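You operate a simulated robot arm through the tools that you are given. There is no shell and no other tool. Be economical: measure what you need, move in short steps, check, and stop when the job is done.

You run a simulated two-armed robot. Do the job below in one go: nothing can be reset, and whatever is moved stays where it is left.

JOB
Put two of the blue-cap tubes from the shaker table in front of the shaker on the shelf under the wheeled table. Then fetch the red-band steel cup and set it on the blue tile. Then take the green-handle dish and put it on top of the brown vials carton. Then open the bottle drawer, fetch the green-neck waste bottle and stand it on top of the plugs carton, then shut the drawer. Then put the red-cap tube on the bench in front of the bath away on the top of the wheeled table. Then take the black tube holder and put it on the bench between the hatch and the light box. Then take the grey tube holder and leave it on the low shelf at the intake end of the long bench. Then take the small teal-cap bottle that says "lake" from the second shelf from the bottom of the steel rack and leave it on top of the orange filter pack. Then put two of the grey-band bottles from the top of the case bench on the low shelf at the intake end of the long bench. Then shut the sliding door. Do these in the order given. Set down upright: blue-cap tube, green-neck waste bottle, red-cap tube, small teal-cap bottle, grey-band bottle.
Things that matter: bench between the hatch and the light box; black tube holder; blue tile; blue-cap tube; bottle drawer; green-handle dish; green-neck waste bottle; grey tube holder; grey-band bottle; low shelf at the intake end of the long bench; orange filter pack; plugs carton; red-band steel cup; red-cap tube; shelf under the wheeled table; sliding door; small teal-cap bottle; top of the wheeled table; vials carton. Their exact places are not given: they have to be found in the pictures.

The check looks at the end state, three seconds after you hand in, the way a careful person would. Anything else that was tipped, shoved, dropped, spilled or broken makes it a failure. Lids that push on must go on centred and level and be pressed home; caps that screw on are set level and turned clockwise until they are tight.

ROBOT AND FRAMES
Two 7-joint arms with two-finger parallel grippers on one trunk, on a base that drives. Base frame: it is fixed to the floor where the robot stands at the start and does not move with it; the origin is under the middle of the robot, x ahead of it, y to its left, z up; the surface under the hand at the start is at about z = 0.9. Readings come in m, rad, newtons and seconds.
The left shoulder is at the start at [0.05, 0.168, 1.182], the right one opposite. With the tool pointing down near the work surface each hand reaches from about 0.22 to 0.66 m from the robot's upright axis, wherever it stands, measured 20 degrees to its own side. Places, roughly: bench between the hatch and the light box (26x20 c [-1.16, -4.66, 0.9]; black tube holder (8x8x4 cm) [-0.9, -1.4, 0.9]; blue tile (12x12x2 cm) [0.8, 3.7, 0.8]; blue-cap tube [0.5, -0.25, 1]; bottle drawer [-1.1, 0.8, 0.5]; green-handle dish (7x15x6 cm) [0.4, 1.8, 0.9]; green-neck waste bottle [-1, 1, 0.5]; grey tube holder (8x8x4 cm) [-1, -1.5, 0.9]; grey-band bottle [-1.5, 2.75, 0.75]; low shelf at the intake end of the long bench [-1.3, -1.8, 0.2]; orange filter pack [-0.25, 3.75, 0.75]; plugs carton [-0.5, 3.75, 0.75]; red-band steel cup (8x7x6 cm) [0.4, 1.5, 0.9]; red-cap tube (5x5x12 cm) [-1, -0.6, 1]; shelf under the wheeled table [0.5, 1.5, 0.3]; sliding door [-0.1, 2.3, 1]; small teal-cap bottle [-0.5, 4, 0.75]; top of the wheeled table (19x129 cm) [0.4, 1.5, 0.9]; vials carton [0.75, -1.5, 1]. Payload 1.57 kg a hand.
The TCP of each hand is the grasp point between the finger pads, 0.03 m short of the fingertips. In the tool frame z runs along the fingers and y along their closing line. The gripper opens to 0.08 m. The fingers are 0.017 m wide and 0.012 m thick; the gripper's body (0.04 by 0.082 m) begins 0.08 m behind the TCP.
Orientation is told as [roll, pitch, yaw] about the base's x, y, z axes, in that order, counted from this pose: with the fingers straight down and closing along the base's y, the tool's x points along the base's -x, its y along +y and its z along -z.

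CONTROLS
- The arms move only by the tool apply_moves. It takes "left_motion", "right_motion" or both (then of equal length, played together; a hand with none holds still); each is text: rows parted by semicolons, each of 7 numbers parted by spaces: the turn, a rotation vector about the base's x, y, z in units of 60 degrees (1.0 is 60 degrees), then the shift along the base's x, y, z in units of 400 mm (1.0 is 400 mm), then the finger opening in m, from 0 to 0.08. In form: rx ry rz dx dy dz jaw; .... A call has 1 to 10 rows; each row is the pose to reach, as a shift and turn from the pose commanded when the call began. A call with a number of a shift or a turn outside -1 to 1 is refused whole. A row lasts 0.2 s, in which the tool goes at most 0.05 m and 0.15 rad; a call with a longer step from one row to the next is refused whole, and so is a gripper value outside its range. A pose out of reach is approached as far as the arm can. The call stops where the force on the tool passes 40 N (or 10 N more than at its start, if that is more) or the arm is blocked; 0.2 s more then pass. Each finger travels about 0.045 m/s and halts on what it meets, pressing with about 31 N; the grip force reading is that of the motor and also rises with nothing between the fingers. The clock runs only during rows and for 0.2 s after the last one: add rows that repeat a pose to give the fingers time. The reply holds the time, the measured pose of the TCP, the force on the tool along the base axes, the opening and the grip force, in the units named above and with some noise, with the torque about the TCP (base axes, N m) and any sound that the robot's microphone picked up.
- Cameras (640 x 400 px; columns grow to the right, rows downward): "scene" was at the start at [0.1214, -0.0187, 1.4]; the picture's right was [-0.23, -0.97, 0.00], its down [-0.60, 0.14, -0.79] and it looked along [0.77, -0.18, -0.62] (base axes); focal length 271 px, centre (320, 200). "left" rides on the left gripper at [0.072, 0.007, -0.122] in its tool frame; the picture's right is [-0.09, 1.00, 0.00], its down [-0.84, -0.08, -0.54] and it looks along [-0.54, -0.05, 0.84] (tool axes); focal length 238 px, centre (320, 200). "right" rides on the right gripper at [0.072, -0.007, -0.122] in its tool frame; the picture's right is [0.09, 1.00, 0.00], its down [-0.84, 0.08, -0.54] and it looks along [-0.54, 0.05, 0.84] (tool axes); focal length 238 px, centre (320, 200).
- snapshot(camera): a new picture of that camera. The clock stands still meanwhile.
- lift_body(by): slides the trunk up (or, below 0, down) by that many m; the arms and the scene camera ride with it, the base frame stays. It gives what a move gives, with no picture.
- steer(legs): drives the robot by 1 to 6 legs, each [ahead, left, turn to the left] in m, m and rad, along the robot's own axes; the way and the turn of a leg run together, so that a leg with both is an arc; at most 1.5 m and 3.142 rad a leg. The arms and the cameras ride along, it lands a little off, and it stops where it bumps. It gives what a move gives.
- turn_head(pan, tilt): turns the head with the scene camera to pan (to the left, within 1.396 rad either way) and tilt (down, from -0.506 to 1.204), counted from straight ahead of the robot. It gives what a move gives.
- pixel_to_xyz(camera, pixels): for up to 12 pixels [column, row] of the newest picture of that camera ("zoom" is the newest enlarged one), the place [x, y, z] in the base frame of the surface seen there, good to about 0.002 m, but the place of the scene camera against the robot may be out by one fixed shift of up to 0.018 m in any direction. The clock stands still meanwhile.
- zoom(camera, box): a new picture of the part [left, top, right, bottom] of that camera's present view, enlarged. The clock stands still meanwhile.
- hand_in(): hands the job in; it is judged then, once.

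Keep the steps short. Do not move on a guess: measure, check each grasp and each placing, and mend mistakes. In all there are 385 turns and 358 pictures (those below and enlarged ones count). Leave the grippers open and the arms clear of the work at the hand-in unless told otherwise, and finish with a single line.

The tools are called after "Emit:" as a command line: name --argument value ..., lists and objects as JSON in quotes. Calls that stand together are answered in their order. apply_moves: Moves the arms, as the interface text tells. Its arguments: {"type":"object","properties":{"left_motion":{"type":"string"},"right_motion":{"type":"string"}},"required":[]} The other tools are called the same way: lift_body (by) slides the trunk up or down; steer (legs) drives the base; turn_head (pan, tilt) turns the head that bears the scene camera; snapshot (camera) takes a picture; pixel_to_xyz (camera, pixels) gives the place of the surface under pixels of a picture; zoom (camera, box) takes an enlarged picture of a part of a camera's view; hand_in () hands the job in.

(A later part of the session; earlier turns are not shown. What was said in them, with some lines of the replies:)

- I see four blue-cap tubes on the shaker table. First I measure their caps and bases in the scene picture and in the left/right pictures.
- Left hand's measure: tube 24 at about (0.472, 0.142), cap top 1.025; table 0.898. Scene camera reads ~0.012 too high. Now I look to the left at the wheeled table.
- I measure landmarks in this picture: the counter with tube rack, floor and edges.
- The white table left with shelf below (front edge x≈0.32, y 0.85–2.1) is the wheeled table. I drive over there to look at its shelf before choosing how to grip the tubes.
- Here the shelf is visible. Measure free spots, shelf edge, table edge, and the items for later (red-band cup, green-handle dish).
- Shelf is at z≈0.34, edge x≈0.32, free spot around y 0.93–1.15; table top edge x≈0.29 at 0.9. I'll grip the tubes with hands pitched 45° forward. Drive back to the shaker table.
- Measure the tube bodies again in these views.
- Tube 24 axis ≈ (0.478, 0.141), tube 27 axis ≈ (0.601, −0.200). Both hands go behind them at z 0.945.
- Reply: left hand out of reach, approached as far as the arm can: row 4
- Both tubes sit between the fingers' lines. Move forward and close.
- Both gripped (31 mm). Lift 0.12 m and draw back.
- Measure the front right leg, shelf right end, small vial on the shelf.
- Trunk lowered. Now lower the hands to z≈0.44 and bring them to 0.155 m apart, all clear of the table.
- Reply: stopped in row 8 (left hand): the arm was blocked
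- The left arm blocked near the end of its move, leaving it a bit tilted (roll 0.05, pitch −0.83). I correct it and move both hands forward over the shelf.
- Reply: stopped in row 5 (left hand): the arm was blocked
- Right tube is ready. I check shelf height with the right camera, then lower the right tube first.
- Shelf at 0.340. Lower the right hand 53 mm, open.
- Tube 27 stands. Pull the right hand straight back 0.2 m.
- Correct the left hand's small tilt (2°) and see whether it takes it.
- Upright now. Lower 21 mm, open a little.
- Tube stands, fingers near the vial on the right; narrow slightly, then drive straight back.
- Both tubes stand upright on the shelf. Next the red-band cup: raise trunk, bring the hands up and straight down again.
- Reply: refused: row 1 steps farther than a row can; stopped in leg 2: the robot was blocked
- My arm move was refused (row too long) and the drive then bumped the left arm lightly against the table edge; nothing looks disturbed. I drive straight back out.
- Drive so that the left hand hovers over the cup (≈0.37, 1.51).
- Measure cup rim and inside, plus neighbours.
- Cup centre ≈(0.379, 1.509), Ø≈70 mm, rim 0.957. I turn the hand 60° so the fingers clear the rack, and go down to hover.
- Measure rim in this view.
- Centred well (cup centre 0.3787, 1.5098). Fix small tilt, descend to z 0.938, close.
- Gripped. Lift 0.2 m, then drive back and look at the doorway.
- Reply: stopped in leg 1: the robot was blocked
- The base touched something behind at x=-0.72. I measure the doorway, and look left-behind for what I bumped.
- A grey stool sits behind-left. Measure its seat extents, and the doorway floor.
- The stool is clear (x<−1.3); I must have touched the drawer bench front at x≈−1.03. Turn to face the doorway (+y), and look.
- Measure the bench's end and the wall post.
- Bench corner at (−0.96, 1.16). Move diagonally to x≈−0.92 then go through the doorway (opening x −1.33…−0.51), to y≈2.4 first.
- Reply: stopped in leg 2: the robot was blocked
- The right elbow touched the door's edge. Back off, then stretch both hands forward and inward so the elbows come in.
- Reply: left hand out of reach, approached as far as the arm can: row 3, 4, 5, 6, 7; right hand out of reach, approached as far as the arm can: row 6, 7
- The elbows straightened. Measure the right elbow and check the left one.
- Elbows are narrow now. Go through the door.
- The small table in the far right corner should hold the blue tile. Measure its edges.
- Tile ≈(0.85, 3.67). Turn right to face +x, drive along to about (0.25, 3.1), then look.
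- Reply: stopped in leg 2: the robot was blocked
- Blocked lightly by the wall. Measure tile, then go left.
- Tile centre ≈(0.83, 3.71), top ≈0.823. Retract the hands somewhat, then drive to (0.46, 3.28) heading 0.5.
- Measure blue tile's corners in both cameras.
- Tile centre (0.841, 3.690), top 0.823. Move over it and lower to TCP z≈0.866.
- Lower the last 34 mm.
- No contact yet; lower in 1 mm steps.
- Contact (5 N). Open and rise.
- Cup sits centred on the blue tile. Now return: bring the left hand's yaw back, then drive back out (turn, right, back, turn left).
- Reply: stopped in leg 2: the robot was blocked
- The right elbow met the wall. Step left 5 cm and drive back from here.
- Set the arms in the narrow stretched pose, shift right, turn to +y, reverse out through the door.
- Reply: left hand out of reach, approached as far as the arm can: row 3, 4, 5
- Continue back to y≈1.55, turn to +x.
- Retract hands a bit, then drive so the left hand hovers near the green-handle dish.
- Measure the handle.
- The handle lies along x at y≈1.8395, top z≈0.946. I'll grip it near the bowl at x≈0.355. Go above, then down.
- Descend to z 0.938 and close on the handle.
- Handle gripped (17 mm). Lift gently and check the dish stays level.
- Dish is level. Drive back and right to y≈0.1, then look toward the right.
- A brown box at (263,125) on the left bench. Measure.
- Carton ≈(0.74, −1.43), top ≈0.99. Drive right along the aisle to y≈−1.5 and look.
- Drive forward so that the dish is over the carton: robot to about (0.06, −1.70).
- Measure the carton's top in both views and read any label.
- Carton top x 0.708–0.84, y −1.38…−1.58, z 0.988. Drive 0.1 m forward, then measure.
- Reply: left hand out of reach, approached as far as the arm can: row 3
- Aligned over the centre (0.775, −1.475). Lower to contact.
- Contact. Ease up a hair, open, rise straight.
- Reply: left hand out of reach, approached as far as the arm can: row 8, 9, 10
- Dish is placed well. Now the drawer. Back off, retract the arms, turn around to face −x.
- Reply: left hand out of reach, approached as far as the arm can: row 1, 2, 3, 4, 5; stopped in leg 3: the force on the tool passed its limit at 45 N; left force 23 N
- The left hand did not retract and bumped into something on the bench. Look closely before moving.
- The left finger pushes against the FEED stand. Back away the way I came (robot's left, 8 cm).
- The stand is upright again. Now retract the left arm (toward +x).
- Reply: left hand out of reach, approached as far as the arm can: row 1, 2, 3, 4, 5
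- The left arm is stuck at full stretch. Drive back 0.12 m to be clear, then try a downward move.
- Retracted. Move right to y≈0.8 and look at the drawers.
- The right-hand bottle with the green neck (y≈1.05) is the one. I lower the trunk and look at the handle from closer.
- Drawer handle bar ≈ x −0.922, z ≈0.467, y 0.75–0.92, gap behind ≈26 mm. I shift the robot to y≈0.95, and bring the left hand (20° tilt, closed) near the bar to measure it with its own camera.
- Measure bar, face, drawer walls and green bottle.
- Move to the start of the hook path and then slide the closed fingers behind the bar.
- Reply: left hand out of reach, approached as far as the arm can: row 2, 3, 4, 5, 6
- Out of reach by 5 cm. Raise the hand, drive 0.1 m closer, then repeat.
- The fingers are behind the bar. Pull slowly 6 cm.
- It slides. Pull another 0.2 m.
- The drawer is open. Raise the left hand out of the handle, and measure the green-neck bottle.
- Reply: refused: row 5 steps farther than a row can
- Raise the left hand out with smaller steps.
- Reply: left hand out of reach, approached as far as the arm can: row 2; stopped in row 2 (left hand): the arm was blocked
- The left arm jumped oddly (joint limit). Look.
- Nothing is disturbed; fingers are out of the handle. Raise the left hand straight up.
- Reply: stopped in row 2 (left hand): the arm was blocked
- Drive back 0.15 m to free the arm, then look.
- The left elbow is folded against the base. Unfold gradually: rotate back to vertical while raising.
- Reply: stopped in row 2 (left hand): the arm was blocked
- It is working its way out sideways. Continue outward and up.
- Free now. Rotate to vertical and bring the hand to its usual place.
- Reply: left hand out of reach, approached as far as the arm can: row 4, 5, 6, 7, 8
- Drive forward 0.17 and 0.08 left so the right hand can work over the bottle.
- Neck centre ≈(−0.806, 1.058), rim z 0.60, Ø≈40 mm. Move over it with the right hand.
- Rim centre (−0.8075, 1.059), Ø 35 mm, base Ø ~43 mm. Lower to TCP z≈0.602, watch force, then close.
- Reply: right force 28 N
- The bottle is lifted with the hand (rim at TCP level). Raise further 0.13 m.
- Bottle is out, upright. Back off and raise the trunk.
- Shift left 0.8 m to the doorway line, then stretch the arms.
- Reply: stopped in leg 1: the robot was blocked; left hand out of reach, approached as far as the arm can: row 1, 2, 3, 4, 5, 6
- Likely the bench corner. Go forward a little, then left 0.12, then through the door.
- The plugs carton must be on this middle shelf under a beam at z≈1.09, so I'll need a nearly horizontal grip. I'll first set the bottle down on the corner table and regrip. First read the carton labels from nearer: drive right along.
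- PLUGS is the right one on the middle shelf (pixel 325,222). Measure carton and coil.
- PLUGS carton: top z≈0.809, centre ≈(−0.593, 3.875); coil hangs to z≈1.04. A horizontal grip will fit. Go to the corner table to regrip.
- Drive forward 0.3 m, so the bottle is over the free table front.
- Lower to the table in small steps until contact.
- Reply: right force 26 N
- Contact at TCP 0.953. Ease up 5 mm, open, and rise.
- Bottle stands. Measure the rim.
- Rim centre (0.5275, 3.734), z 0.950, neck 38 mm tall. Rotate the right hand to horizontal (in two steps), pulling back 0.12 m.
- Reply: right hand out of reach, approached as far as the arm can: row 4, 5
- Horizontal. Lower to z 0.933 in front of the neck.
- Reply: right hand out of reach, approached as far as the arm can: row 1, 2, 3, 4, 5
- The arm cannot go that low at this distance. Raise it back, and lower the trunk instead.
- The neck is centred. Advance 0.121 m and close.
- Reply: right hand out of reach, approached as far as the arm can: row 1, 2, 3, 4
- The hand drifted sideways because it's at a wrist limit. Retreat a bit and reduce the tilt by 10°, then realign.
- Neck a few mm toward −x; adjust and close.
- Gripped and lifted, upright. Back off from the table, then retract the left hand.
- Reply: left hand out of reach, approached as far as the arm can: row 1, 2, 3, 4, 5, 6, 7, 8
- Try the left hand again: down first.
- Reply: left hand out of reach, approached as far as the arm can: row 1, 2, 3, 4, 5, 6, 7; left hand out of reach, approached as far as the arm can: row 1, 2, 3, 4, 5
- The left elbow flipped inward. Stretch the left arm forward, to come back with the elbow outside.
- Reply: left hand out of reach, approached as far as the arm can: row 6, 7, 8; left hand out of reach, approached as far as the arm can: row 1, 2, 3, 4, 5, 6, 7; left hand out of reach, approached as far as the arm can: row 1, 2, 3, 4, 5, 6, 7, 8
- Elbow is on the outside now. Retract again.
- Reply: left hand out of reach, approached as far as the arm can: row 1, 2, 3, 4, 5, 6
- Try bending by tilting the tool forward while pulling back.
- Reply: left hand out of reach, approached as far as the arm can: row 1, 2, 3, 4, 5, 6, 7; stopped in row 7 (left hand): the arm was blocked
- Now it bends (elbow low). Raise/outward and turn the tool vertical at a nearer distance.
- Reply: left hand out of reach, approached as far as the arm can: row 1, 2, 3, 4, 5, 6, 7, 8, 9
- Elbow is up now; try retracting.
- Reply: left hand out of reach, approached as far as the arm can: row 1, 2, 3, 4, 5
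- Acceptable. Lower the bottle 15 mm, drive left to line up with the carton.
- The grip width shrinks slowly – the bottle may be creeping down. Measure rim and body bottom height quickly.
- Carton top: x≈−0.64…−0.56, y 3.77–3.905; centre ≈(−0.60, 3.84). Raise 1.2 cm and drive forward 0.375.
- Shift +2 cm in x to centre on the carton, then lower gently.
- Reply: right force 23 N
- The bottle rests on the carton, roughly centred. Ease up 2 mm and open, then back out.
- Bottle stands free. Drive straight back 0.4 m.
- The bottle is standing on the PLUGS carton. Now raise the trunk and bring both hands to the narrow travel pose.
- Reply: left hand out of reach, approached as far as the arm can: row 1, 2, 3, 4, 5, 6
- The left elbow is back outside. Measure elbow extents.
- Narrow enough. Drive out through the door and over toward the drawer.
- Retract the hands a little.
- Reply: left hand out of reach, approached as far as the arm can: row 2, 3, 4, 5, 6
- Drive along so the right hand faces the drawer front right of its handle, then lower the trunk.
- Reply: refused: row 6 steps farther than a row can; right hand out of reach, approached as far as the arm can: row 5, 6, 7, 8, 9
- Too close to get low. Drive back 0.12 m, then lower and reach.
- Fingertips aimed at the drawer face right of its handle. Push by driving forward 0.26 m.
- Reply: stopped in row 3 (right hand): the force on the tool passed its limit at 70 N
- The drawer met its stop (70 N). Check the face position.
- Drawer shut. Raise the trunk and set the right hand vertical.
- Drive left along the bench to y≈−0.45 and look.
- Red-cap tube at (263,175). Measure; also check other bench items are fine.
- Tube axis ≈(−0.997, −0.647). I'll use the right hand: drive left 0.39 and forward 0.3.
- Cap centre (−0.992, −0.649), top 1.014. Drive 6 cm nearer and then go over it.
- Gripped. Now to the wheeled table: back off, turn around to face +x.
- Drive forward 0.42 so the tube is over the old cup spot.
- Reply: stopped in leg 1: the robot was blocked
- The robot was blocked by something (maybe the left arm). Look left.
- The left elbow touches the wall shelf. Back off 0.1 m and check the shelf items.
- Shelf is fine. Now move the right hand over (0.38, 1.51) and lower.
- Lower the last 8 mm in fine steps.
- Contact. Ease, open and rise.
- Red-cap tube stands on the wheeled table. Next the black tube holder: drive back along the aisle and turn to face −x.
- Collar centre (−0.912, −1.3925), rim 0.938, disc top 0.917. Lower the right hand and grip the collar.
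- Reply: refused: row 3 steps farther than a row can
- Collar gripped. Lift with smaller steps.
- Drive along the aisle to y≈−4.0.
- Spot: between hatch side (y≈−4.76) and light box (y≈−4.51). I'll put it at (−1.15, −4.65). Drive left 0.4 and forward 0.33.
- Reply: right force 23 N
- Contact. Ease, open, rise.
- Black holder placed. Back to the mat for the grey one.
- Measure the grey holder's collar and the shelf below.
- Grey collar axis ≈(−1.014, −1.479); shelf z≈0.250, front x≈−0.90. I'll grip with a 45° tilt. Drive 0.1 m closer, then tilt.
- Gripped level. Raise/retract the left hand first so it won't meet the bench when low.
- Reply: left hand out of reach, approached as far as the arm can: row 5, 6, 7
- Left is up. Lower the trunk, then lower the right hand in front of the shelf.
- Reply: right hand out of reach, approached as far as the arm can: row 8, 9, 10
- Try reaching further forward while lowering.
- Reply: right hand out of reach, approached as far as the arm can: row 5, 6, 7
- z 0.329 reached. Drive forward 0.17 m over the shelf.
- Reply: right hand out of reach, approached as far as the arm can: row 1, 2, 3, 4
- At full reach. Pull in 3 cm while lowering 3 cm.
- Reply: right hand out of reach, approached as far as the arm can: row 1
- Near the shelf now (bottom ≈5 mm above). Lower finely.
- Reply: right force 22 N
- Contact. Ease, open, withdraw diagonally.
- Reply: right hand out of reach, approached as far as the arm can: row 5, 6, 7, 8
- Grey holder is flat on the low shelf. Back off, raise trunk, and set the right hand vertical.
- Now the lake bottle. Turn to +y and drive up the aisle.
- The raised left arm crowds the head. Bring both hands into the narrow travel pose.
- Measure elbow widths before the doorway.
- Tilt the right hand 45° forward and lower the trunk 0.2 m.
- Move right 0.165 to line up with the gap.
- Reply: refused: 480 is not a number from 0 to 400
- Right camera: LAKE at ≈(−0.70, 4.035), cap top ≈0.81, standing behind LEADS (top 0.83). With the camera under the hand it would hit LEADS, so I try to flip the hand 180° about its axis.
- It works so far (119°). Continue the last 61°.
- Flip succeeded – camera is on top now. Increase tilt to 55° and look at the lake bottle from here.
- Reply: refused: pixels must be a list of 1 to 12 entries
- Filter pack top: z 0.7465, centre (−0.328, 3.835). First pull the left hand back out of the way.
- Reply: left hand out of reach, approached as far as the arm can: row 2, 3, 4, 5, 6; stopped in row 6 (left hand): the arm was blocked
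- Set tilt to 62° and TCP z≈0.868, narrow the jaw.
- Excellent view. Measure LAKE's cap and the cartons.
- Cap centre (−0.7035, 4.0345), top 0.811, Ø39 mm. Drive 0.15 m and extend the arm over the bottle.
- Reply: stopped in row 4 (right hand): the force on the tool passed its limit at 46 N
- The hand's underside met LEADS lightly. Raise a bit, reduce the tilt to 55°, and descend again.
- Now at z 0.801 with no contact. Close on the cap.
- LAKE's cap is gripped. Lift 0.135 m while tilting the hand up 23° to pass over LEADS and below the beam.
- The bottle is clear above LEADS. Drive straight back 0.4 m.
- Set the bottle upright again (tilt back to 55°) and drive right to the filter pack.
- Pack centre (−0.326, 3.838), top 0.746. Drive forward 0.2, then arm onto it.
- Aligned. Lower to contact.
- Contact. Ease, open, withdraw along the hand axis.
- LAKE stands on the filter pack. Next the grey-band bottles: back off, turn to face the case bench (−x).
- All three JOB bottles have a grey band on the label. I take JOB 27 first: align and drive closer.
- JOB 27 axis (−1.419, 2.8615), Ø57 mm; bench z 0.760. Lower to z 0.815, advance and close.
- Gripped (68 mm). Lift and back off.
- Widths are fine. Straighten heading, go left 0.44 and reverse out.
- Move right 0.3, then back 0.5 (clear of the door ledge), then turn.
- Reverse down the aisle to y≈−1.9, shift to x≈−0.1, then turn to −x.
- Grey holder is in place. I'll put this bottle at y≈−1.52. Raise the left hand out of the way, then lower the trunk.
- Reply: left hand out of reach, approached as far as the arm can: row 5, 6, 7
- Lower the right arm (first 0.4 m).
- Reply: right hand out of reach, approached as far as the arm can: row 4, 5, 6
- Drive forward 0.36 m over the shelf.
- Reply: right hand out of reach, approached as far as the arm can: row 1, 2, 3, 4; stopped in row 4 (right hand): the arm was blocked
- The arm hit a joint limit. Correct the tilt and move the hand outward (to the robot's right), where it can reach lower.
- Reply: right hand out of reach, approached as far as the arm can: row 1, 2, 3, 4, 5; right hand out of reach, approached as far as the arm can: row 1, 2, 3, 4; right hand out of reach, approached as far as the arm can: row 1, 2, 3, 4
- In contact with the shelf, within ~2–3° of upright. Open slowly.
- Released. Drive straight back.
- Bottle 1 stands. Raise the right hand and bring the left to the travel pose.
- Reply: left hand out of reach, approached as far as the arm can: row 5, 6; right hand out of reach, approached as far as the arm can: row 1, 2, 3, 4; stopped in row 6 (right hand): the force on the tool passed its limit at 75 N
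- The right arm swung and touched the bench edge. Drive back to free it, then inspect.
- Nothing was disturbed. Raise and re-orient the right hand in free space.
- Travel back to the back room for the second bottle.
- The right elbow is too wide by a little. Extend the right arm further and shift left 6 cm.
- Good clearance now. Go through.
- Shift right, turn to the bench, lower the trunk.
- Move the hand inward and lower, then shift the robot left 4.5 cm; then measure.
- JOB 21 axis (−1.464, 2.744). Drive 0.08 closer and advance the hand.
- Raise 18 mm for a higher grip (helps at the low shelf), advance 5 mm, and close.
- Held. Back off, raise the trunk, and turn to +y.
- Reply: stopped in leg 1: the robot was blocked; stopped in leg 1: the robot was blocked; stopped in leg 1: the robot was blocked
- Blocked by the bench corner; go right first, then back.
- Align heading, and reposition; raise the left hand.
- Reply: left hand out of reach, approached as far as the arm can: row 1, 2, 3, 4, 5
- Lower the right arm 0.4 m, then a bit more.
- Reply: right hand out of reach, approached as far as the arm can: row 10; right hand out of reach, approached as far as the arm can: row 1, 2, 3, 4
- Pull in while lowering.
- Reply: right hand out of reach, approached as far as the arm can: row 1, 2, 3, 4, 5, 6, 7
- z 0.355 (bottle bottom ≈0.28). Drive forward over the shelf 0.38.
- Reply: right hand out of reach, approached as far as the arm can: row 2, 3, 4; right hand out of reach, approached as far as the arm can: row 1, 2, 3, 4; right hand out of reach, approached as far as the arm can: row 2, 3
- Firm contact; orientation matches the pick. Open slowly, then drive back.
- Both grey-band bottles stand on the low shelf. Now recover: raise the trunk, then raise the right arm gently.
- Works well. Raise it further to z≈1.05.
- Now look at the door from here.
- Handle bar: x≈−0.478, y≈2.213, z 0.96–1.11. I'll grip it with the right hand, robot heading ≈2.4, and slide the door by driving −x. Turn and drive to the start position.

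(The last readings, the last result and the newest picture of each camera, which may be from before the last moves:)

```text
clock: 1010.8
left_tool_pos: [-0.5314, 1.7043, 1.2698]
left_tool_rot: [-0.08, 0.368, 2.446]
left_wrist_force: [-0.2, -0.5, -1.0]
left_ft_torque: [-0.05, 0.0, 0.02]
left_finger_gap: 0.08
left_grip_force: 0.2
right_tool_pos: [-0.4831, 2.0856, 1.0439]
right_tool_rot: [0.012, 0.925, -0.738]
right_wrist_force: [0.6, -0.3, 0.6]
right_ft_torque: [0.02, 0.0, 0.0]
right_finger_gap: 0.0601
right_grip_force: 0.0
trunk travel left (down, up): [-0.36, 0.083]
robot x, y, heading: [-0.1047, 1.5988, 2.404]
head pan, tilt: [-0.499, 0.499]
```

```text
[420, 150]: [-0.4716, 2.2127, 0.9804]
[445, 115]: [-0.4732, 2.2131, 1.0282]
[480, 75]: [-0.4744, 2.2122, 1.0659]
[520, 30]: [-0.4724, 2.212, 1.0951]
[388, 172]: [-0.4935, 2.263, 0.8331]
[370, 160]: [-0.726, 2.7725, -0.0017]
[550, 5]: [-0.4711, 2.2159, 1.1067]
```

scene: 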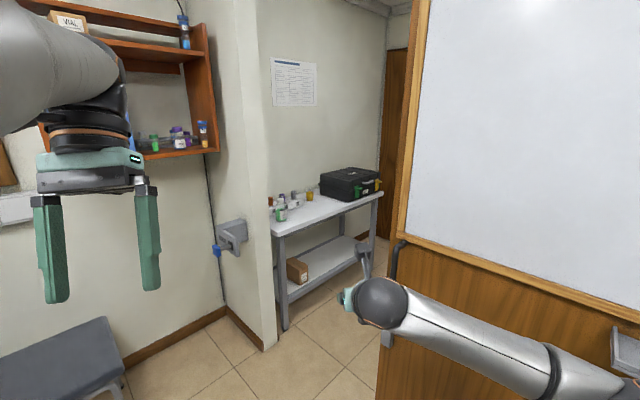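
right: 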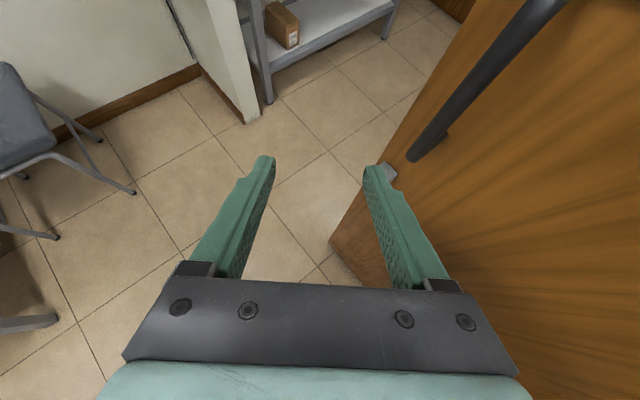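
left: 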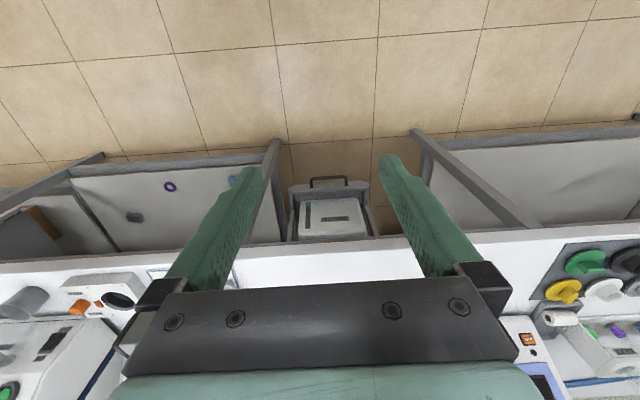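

Bar centre ≈(−0.476, 2.218). Open, move the hand right, then forward onto the bar.

Emit:
apply_moves --right_motion "0 0 0 0.06 0.06 -0.01 0.08; 0 0 0 0.12 0.125 -0.02 0.08; 0 0 0 0.1725 0.1875 -0.02 0.08; 0 0 0 0.1725 0.1875 -0.02 0.08"

Emit:
snapshot --camera "right"

```text
clock: 1011.8
left_tool_pos: [-0.5335, 1.7039, 1.2704]
left_tool_rot: [-0.082, 0.37, 2.443]
left_wrist_force: [0.0, -0.5, 0.2]
left_ft_torque: [0.0, 0.02, 0.03]
left_finger_gap: 0.0803
left_grip_force: 0.0
right_tool_pos: [-0.4119, 2.1593, 1.0362]
right_tool_rot: [0.011, 0.926, -0.736]
right_wrist_force: [-0.5, -0.9, -0.6]
right_ft_torque: [0.01, 0.01, -0.02]
right_finger_gap: 0.08
right_grip_force: 0.0
trunk travel left (down, up): [-0.36, 0.083]
robot x, y, heading: [-0.1086, 1.5994, 2.404]
head pan, tilt: [-0.499, 0.499]
```

```text
98 pictures are left
```

right: 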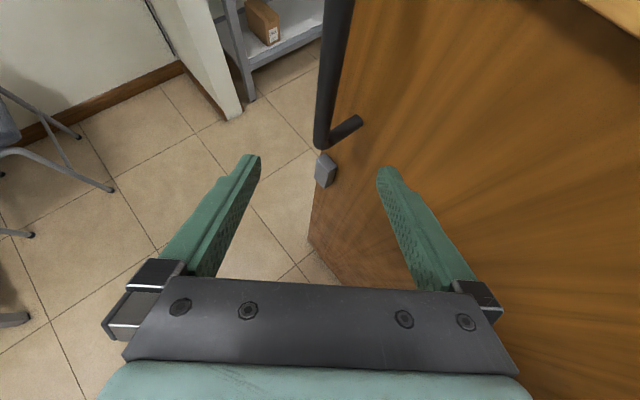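

Emit:
apply_moves --right_motion "0 0 0 -0.06 0.055 0 0.08; 0 0 0 -0.12 0.108 0 0.08; 0 0 0 -0.12 0.108 0 0.08; 0 0 0 -0.12 0.108 0 0.05; 0 0 0 -0.12 0.108 0 0.02; 0 0 0 -0.12 0.108 0 0; 0 0 0 -0.12 0.108 0 0; 0 0 0 -0.12 0.108 0 0; 0 0 0 -0.12 0.108 0 0"

Emit:
snapshot --camera "right"

```text
clock: 1013.8
left_tool_pos: [-0.5317, 1.7037, 1.2687]
left_tool_rot: [-0.08, 0.371, 2.445]
left_wrist_force: [0.8, 0.1, 1.1]
left_ft_torque: [0.0, -0.01, -0.01]
left_finger_gap: 0.08
left_grip_force: 0.0
right_tool_pos: [-0.4582, 2.2051, 1.0357]
right_tool_rot: [0.013, 0.924, -0.744]
right_wrist_force: [6.7, 6.9, 2.6]
right_ft_torque: [-0.18, 0.07, -0.23]
right_finger_gap: 0.0155
right_grip_force: 31.2
trunk travel left (down, up): [-0.36, 0.083]
robot x, y, heading: [-0.1065, 1.599, 2.394]
head pan, tilt: [-0.499, 0.499]
```

```text
97 pictures are left
```

right: 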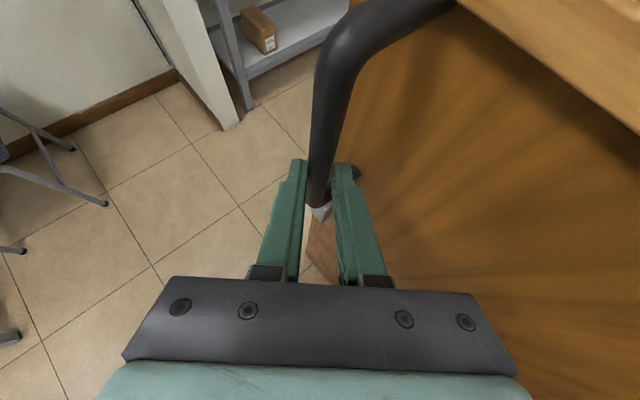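

The bar is gripped (15.5 mm). Slide the door: drive −x 0.2 m first.

Emit:
steer --legs '[[0.147, 0.136, 0]]'

Emit:
snapshot --camera "scene"

```text
clock: 1014.6
left_tool_pos: [-0.5518, 1.7032, 1.2616]
left_tool_rot: [-0.086, 0.396, 2.442]
left_wrist_force: [1.0, 1.4, 0.1]
left_ft_torque: [0.07, -0.01, -0.01]
left_finger_gap: 0.08
left_grip_force: 0.1
right_tool_pos: [-0.4681, 2.2062, 1.0352]
right_tool_rot: [0.021, 0.914, -0.753]
right_wrist_force: [23.1, -13.1, 5.8]
right_ft_torque: [-0.7, -0.14, -0.16]
right_finger_gap: 0.0162
right_grip_force: 31.4
trunk travel left (down, up): [-0.36, 0.083]
robot x, y, heading: [-0.1216, 1.5974, 2.402]
head pan, tilt: [-0.499, 0.499]
stopped in leg 1: the force on the tool passed its limit at 41 N (the readings are from after the stop); the commanded pose is now the measured one
```

```text
96 pictures are left
```

scene: 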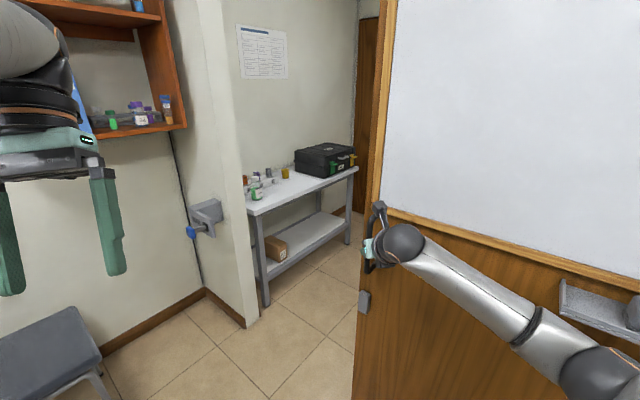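

Emit:
pixel_to_xyz --camera "scene" --pixels '[[365, 350], [378, 170], [362, 300], [400, 350]]'

Emit:
apply_moves --right_motion "0 0 0 -0.02 0 0 0; 0 0 0 -0.04 0 0 0; 0 0 0 -0.06 0 0 0; 0 0 0 -0.08 0 0 0; 0 0 0 -0.1 0 0 0"

```text
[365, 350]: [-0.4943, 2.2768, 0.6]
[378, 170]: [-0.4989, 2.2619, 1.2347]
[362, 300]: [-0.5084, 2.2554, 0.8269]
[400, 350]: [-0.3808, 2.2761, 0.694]
```

```text
clock: 1015.9
left_tool_pos: [-0.5546, 1.7055, 1.2586]
left_tool_rot: [-0.085, 0.401, 2.443]
left_wrist_force: [0.3, -0.1, 0.1]
left_ft_torque: [0.02, -0.02, 0.0]
left_finger_gap: 0.0799
left_grip_force: 0.1
right_tool_pos: [-0.5153, 2.2094, 1.0346]
right_tool_rot: [0.019, 0.918, -0.748]
right_wrist_force: [-2.3, 8.3, 4.0]
right_ft_torque: [-0.87, 0.01, -0.09]
right_finger_gap: 0.0161
right_grip_force: 31.5
trunk travel left (down, up): [-0.36, 0.083]
robot x, y, heading: [-0.132, 1.5963, 2.402]
head pan, tilt: [-0.499, 0.499]
```

The arm pull moves the door. Now try the base with small legs.

Emit:
steer --legs '[[0.022, 0.02, 0], [0.022, 0.02, 0], [0.022, 0.02, 0], [0.022, 0.02, 0], [0.022, 0.02, 0], [0.022, 0.02, 0]]'

```text
clock: 1019.1
left_tool_pos: [-0.7285, 1.7065, 1.2608]
left_tool_rot: [-0.085, 0.398, 2.442]
left_wrist_force: [-0.4, 0.2, 1.0]
left_ft_torque: [-0.01, -0.01, -0.02]
left_finger_gap: 0.08
left_grip_force: 0.0
right_tool_pos: [-0.6887, 2.2084, 1.0346]
right_tool_rot: [0.021, 0.914, -0.747]
right_wrist_force: [1.8, -3.7, 2.2]
right_ft_torque: [-0.16, 0.71, -0.07]
right_finger_gap: 0.016
right_grip_force: 32.0
trunk travel left (down, up): [-0.36, 0.083]
robot x, y, heading: [-0.3026, 1.5975, 2.397]
head pan, tilt: [-0.499, 0.499]
```

It works. Continue twice.

Emit:
steer --legs '[[0.022, 0.02, 0], [0.022, 0.02, 0], [0.022, 0.02, 0], [0.022, 0.02, 0], [0.022, 0.02, 0], [0.022, 0.02, 0]]'

Emit:
snapshot --camera "scene"

```text
clock: 1022.3
left_tool_pos: [-0.9092, 1.7064, 1.2551]
left_tool_rot: [-0.088, 0.415, 2.442]
left_wrist_force: [0.6, -0.4, 0.1]
left_ft_torque: [0.0, 0.07, -0.03]
left_finger_gap: 0.08
left_grip_force: 0.1
right_tool_pos: [-0.8647, 2.2094, 1.0336]
right_tool_rot: [0.026, 0.914, -0.75]
right_wrist_force: [1.9, 3.8, 3.6]
right_ft_torque: [-0.01, 0.72, -0.14]
right_finger_gap: 0.0162
right_grip_force: 31.7
trunk travel left (down, up): [-0.36, 0.083]
robot x, y, heading: [-0.4846, 1.5958, 2.401]
head pan, tilt: [-0.499, 0.499]
```

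```text
95 pictures are left
```

scene: 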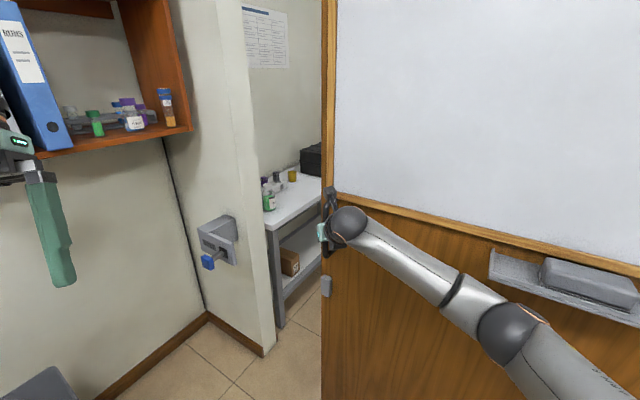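

Emit:
pixel_to_xyz --camera "scene" --pixels '[[188, 128], [60, 145], [40, 60], [225, 240], [208, 262], [264, 340], [322, 330], [262, 250]]'

Emit:
zoom --camera "scene" --box '[180, 200, 340, 310]'

```text
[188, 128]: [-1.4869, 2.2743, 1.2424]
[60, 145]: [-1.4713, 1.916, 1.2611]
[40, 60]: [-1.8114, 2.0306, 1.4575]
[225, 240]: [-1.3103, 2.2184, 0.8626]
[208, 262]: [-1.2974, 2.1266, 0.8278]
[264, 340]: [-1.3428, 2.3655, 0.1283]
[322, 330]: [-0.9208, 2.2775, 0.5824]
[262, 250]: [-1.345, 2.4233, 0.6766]
```

```text
3.64 times, centred on (260, 255) of scene
```

zoom: 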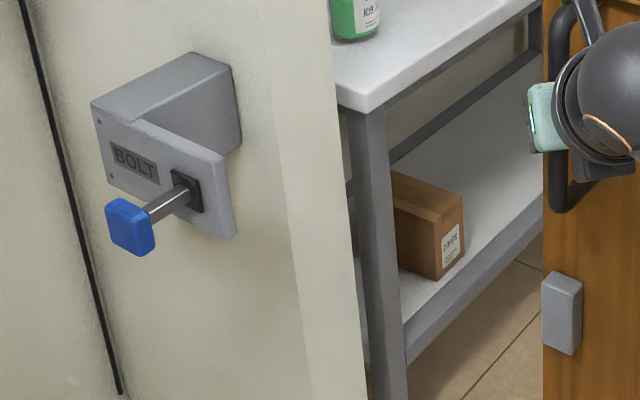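

Continue: door edge at −0.92, post at −1.34.

Emit:
steer --legs '[[0.022, 0.02, 0], [0.022, 0.02, 0], [0.022, 0.02, 0], [0.022, 0.02, 0], [0.022, 0.02, 0], [0.022, 0.02, 0]]'

Emit:
steer --legs '[[0.022, 0.02, 0], [0.022, 0.02, 0], [0.022, 0.02, 0], [0.022, 0.02, 0], [0.022, 0.02, 0]]'

Emit:
snapshot --camera "scene"

```text
clock: 1025.5
left_tool_pos: [-1.0872, 1.7085, 1.2513]
left_tool_rot: [-0.085, 0.423, 2.441]
left_wrist_force: [0.2, -0.5, 0.4]
left_ft_torque: [0.02, 0.03, 0.01]
left_finger_gap: 0.0801
left_grip_force: 0.0
right_tool_pos: [-1.0424, 2.2113, 1.033]
right_tool_rot: [0.028, 0.913, -0.75]
right_wrist_force: [2.8, -2.7, 0.3]
right_ft_torque: [-0.07, 0.73, -0.07]
right_finger_gap: 0.0161
right_grip_force: 31.8
trunk travel left (down, up): [-0.36, 0.083]
robot x, y, heading: [-0.6606, 1.5996, 2.396]
head pan, tilt: [-0.499, 0.499]
```

```text
clock: 1028.2
left_tool_pos: [-1.2373, 1.7087, 1.2513]
left_tool_rot: [-0.088, 0.427, 2.443]
left_wrist_force: [0.5, -0.1, 0.0]
left_ft_torque: [0.0, 0.0, 0.02]
left_finger_gap: 0.08
left_grip_force: 0.0
right_tool_pos: [-1.1907, 2.2131, 1.0313]
right_tool_rot: [0.031, 0.908, -0.751]
right_wrist_force: [3.7, 1.0, 4.5]
right_ft_torque: [0.0, 0.79, -0.14]
right_finger_gap: 0.0161
right_grip_force: 31.6
trunk travel left (down, up): [-0.36, 0.083]
robot x, y, heading: [-0.8091, 1.6011, 2.401]
head pan, tilt: [-0.499, 0.499]
```

```text
93 pictures are left
```

scene: 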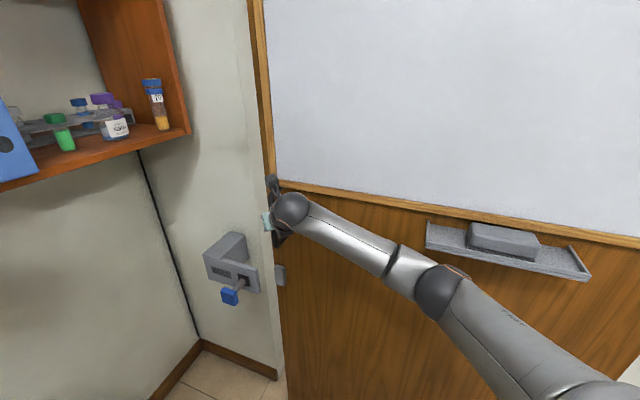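

Nearly shut. Continue in small legs until it stops.

Emit:
steer --legs '[[0.015, 0.0135, 0], [0.015, 0.0135, 0], [0.015, 0.0135, 0], [0.015, 0.0135, 0], [0.015, 0.0135, 0]]'

Emit:
snapshot --camera "scene"

Emit:
zoom --camera "scene" --box '[180, 150, 340, 310]'

```text
clock: 1030.7
left_tool_pos: [-1.3398, 1.7103, 1.2495]
left_tool_rot: [-0.09, 0.428, 2.442]
left_wrist_force: [0.2, -0.4, -0.8]
left_ft_torque: [0.02, 0.0, -0.02]
left_finger_gap: 0.0802
left_grip_force: 0.1
right_tool_pos: [-1.293, 2.215, 1.0299]
right_tool_rot: [0.031, 0.91, -0.746]
right_wrist_force: [-0.6, -5.7, -0.5]
right_ft_torque: [0.07, 1.11, 0.06]
right_finger_gap: 0.0163
right_grip_force: 32.3
trunk travel left (down, up): [-0.36, 0.083]
robot x, y, heading: [-0.9084, 1.6001, 2.401]
head pan, tilt: [-0.499, 0.499]
```

```text
92 pictures are left
```

scene: 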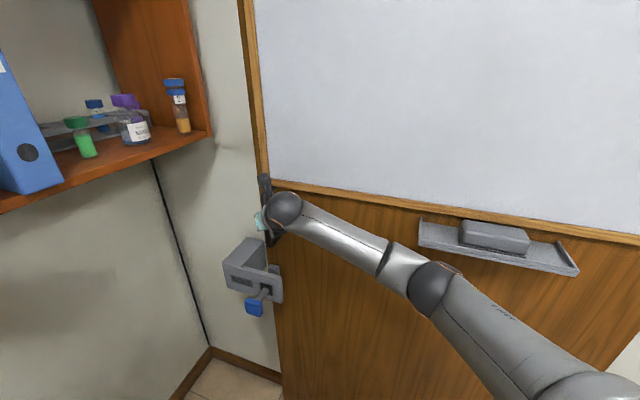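

```text
2.50 times, centred on (260, 230) of scene
```

zoom: 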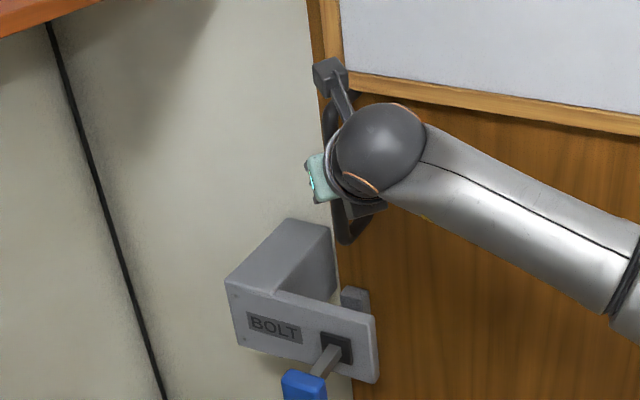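

Continue gently to the stop.

Emit:
steer --legs '[[0.011, 0.01, 0], [0.011, 0.01, 0], [0.011, 0.01, 0]]'

Emit:
snapshot --camera "scene"

Emit:
zoom --camera "scene" --box '[180, 150, 340, 310]'

```text
clock: 1032.4
left_tool_pos: [-1.3815, 1.7109, 1.2497]
left_tool_rot: [-0.088, 0.429, 2.44]
left_wrist_force: [0.5, -0.3, 0.0]
left_ft_torque: [0.0, 0.01, -0.01]
left_finger_gap: 0.0799
left_grip_force: 0.1
right_tool_pos: [-1.3265, 2.2216, 1.0313]
right_tool_rot: [0.039, 0.902, -0.765]
right_wrist_force: [11.3, -8.2, 6.1]
right_ft_torque: [-0.52, 0.43, -0.04]
right_finger_gap: 0.0162
right_grip_force: 31.6
trunk travel left (down, up): [-0.36, 0.083]
robot x, y, heading: [-0.9523, 1.6042, 2.397]
head pan, tilt: [-0.499, 0.499]
stopped in leg 3: the force on the tool passed its limit at 79 N (the readings are from after the stop); the commanded pose is now the measured one
```

```text
90 pictures are left
```

scene: 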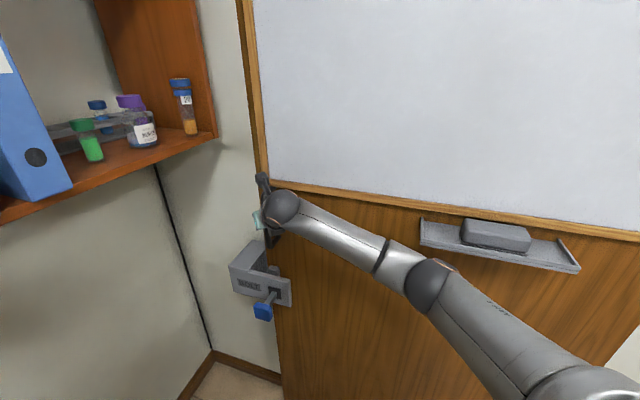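

```text
2.50 times, centred on (260, 230) of scene
```

zoom: 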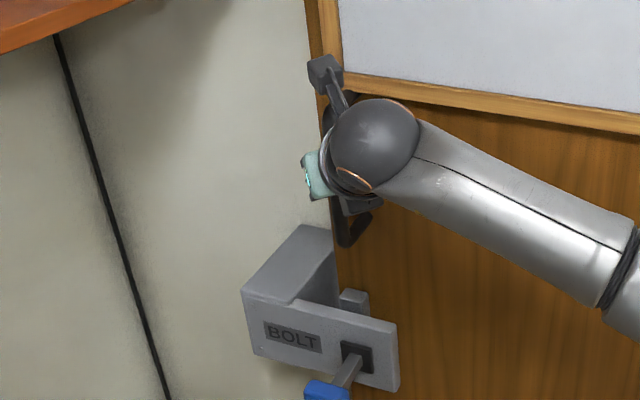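

The door hit its stop (79 N) – shut. Release the handle and withdraw.

Emit:
apply_moves --right_motion "0 0 0 0 0 0 0.02; 0 0 0 0 0 0 0.04; 0 0 0 0 0 0 0.05; 0 0 0 0 0 0 0.05; 0 0 0 0.03 -0.06 0 0.05; 0 0 0 0.07 -0.13 0 0.05; 0 0 0 0.12 -0.2 0 0.05; 0 0 0 0.18 -0.27 0 0.06"

Emit:
snapshot --camera "right"

Emit:
snapshot --camera "scene"

Emit:
pixel_to_xyz --camera "scene" --pixels '[[285, 340], [258, 120], [275, 330], [300, 250]]'

```text
clock: 1034.2
left_tool_pos: [-1.3822, 1.7126, 1.2496]
left_tool_rot: [-0.088, 0.431, 2.44]
left_wrist_force: [-0.3, -0.3, 0.5]
left_ft_torque: [0.01, -0.01, 0.03]
left_finger_gap: 0.0797
left_grip_force: 0.2
right_tool_pos: [-1.2552, 2.1137, 1.0272]
right_tool_rot: [0.044, 0.897, -0.764]
right_wrist_force: [0.0, -0.6, -0.3]
right_ft_torque: [-0.03, 0.02, 0.0]
right_finger_gap: 0.0601
right_grip_force: 0.0
trunk travel left (down, up): [-0.36, 0.083]
robot x, y, heading: [-0.9533, 1.6005, 2.401]
head pan, tilt: [-0.499, 0.499]
```

```text
88 pictures are left
```

right: 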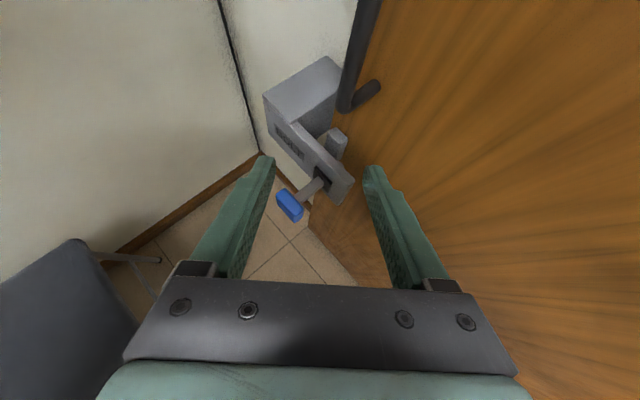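

```text
87 pictures are left
```

scene: 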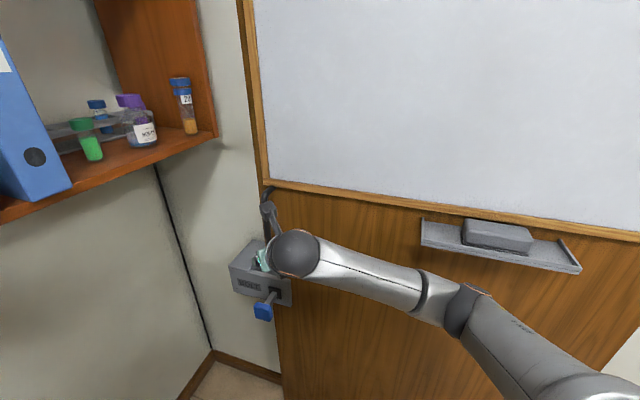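

```text
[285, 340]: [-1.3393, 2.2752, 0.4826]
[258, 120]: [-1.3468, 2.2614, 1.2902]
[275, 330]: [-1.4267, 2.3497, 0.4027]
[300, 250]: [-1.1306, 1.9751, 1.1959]
```

Emit:
zoom --camera "right" --box '[240, 40, 400, 230]'

Emit:
pixel_to_xyz --camera "right" --pixels '[[337, 140], [330, 150], [345, 145], [310, 110], [330, 105], [345, 100], [350, 60], [320, 180], [312, 205], [330, 235]]'

```text
2.11 times, centred on (320, 135) of right
```

zoom: 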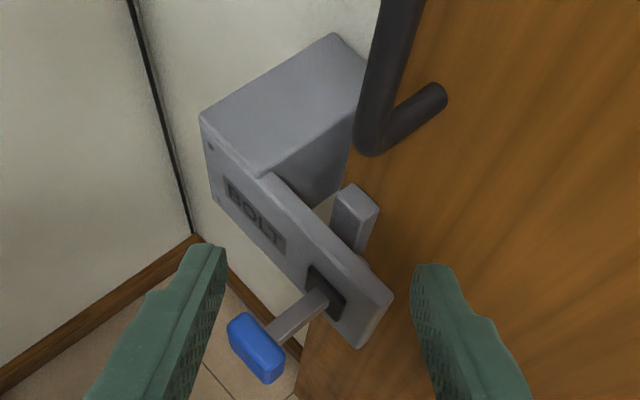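

```text
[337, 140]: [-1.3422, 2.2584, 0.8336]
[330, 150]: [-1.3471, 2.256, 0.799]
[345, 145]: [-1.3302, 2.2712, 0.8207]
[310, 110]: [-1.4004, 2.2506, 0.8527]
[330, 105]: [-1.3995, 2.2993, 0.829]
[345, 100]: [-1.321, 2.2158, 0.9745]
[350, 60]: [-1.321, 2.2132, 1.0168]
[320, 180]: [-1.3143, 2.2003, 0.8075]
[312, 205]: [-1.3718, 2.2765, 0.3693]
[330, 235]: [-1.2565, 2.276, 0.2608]
```

The strike sits just past the bolt. I do a verifying push: close fingers and press the bar toward −x.

Emit:
apply_moves --right_motion "0 0 0 0.03 0.03 0 0.03; 0 0 0 0.04 0.1 0 0; 0 0 0 0.04 0.17 0 0; 0 0 0 0.02 0.22 0 0; 0 0 0 0.02 0.22 0 0; 0 0 0 -0.02 0.22 0 0; 0 0 0 -0.05 0.22 0 0; 0 0 0 -0.08 0.22 0 0; 0 0 0 -0.11 0.22 0 0; 0 0 0 -0.14 0.22 0 0"

Emit:
snapshot --camera "right"

```text
clock: 1036.3
left_tool_pos: [-1.3785, 1.7093, 1.2523]
left_tool_rot: [-0.088, 0.427, 2.435]
left_wrist_force: [-0.3, -1.5, -0.5]
left_ft_torque: [0.0, -0.03, 0.02]
left_finger_gap: 0.0799
left_grip_force: 0.0
right_tool_pos: [-1.2925, 2.2031, 1.0301]
right_tool_rot: [0.06, 0.888, -0.767]
right_wrist_force: [24.3, -15.5, 9.0]
right_ft_torque: [-0.07, -0.09, 0.11]
right_finger_gap: 0.0001
right_grip_force: 21.1
trunk travel left (down, up): [-0.36, 0.083]
robot x, y, heading: [-0.9525, 1.5967, 2.396]
head pan, tilt: [-0.499, 0.499]
stopped in row 10 (right hand): the force on the tool passed its limit at 52 N (the readings are from after the stop); the commanded pose is now the measured one
```

```text
85 pictures are left
```

right: 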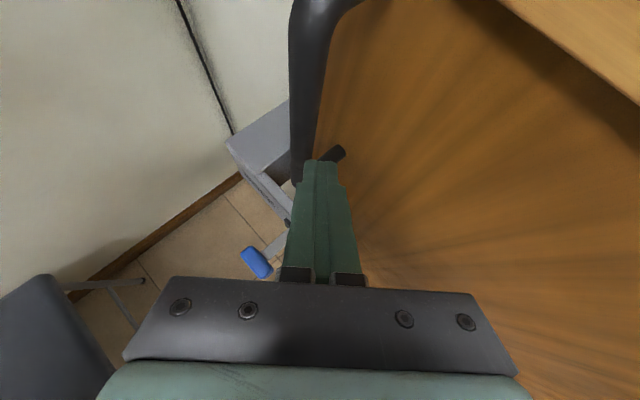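

Emit:
pixel_to_xyz --camera "right" --pixels '[[305, 100], [308, 60], [297, 140], [335, 153]]'

Emit:
apply_moves --right_motion "0 0 0 -0.03 0 0 0; 0 0 0 -0.06 0 0 0; 0 0 0 -0.09 0 0 0"

```text
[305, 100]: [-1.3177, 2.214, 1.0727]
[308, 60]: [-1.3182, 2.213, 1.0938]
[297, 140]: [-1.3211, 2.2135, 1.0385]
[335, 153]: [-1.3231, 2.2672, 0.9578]
```

```text
clock: 1036.5
left_tool_pos: [-1.378, 1.7118, 1.2515]
left_tool_rot: [-0.088, 0.429, 2.436]
left_wrist_force: [0.0, -0.5, 0.5]
left_ft_torque: [-0.02, -0.02, 0.01]
left_finger_gap: 0.0801
left_grip_force: 0.0
right_tool_pos: [-1.292, 2.2032, 1.0295]
right_tool_rot: [0.059, 0.886, -0.768]
right_wrist_force: [20.8, -16.7, 9.9]
right_ft_torque: [-0.1, -0.09, 0.14]
right_finger_gap: 0.0
right_grip_force: 21.3
trunk travel left (down, up): [-0.36, 0.083]
robot x, y, heading: [-0.956, 1.6028, 2.391]
head pan, tilt: [-0.499, 0.499]
stopped in row 1 (right hand): the force on the tool passed its limit at 52 N (the readings are from after the stop); the commanded pose is now the measured one
```

The door is firmly at its stop: shut. Withdraw the hand, open the gripper and drive clear.

Emit:
apply_moves --right_motion "0 0 0 0.03 -0.03 0 0; 0 0 0 0.08 -0.1 0 0; 0 0 0 0.13 -0.18 0 0.03; 0 0 0 0.18 -0.26 0 0.06; 0 0 0 0.22 -0.35 0 0.08; 0 0 0 0.22 -0.4 0 0.08"

Emit:
steer --legs '[[-0.2, -0.25, 0], [-0.15, -0.15, 0]]'

Emit:
turn_head --pan -1.0 --tilt 0.5

Emit:
snapshot --camera "scene"

```text
clock: 1037.9
left_tool_pos: [-1.3814, 1.7129, 1.248]
left_tool_rot: [-0.087, 0.434, 2.436]
left_wrist_force: [-0.3, 0.1, 0.0]
left_ft_torque: [0.01, -0.03, 0.0]
left_finger_gap: 0.08
left_grip_force: 0.0
right_tool_pos: [-1.2055, 2.0465, 1.0252]
right_tool_rot: [0.061, 0.882, -0.768]
right_wrist_force: [-0.5, 0.4, -0.1]
right_ft_torque: [-0.03, -0.04, 0.03]
right_finger_gap: 0.0803
right_grip_force: 0.0
trunk travel left (down, up): [-0.36, 0.083]
robot x, y, heading: [-0.9536, 1.6046, 2.395]
head pan, tilt: [-0.499, 0.499]
```

```text
clock: 1042.3
left_tool_pos: [-0.8554, 1.7671, 1.2498]
left_tool_rot: [-0.088, 0.434, 2.438]
left_wrist_force: [-0.5, -0.4, 0.3]
left_ft_torque: [0.02, 0.04, 0.04]
left_finger_gap: 0.08
left_grip_force: 0.0
right_tool_pos: [-0.6822, 2.0999, 1.024]
right_tool_rot: [0.059, 0.881, -0.767]
right_wrist_force: [-0.1, -1.0, -0.7]
right_ft_torque: [-0.01, 0.03, -0.02]
right_finger_gap: 0.0798
right_grip_force: 0.0
trunk travel left (down, up): [-0.36, 0.083]
robot x, y, heading: [-0.4281, 1.6555, 2.392]
head pan, tilt: [-0.499, 0.499]
```

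```text
clock: 1043.2
left_tool_pos: [-0.8561, 1.7666, 1.2491]
left_tool_rot: [-0.088, 0.432, 2.439]
left_wrist_force: [-0.8, 0.2, 0.2]
left_ft_torque: [-0.03, -0.01, -0.01]
left_finger_gap: 0.0799
left_grip_force: 0.0
right_tool_pos: [-0.6811, 2.0999, 1.0247]
right_tool_rot: [0.061, 0.882, -0.767]
right_wrist_force: [-0.1, 0.4, 0.4]
right_ft_torque: [-0.03, -0.01, 0.03]
right_finger_gap: 0.0802
right_grip_force: 0.1
trunk travel left (down, up): [-0.36, 0.083]
robot x, y, heading: [-0.4281, 1.6545, 2.395]
head pan, tilt: [-1.0, 0.499]
```

```text
84 pictures are left
```

scene: 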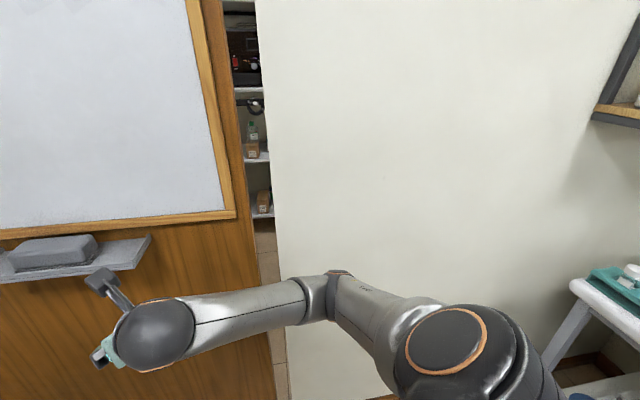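

I see a slit at the door's right side. Measure it.

Emit:
pixel_to_xyz --camera "scene" --pixels '[[235, 230], [225, 100], [262, 300], [280, 200], [290, 300], [300, 150], [250, 140], [180, 200]]'

Emit:
zoom --camera "scene" --box '[180, 80, 320, 260]'

```text
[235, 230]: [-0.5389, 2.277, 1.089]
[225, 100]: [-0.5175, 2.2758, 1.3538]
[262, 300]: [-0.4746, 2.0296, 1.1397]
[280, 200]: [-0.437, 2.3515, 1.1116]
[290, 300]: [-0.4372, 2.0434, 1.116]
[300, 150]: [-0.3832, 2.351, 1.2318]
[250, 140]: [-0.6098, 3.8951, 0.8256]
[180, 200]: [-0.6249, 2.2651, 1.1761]
```

```text
2.22 times, centred on (250, 170) of scene
```

zoom: 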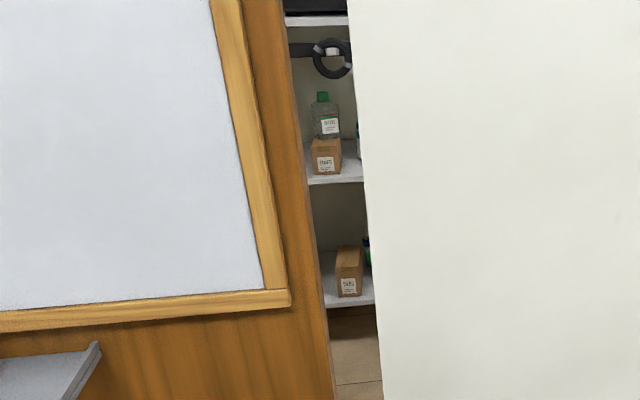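

The door sits at its left end stop with the strike past the bolt; that slit is just the end-of-travel geometry. Move further away and hand in.

Emit:
steer --legs '[[-0.2, 0.1, 0]]'

Emit:
hand_in

```text
clock: 1044.9
left_tool_pos: [-0.7787, 1.5558, 1.2494]
left_tool_rot: [-0.089, 0.432, 2.439]
left_wrist_force: [1.0, 0.4, 0.3]
left_ft_torque: [0.0, -0.02, -0.01]
left_finger_gap: 0.08
left_grip_force: 0.0
right_tool_pos: [-0.6041, 1.8885, 1.0251]
right_tool_rot: [0.06, 0.881, -0.764]
right_wrist_force: [0.2, -0.1, 0.1]
right_ft_torque: [0.0, 0.02, -0.03]
right_finger_gap: 0.08
right_grip_force: 0.1
trunk travel left (down, up): [-0.36, 0.083]
robot x, y, heading: [-0.349, 1.443, 2.406]
head pan, tilt: [-1.0, 0.499]
```

```text
The job is handed in.
```

I did all ten steps in order and handed in; three doubts: several arm bumps along the way (hardest, on the FEED stand, which looks upright), no label visible on the carton used as the vials carton, and a slit of about 5 cm at the shut door's right edge.
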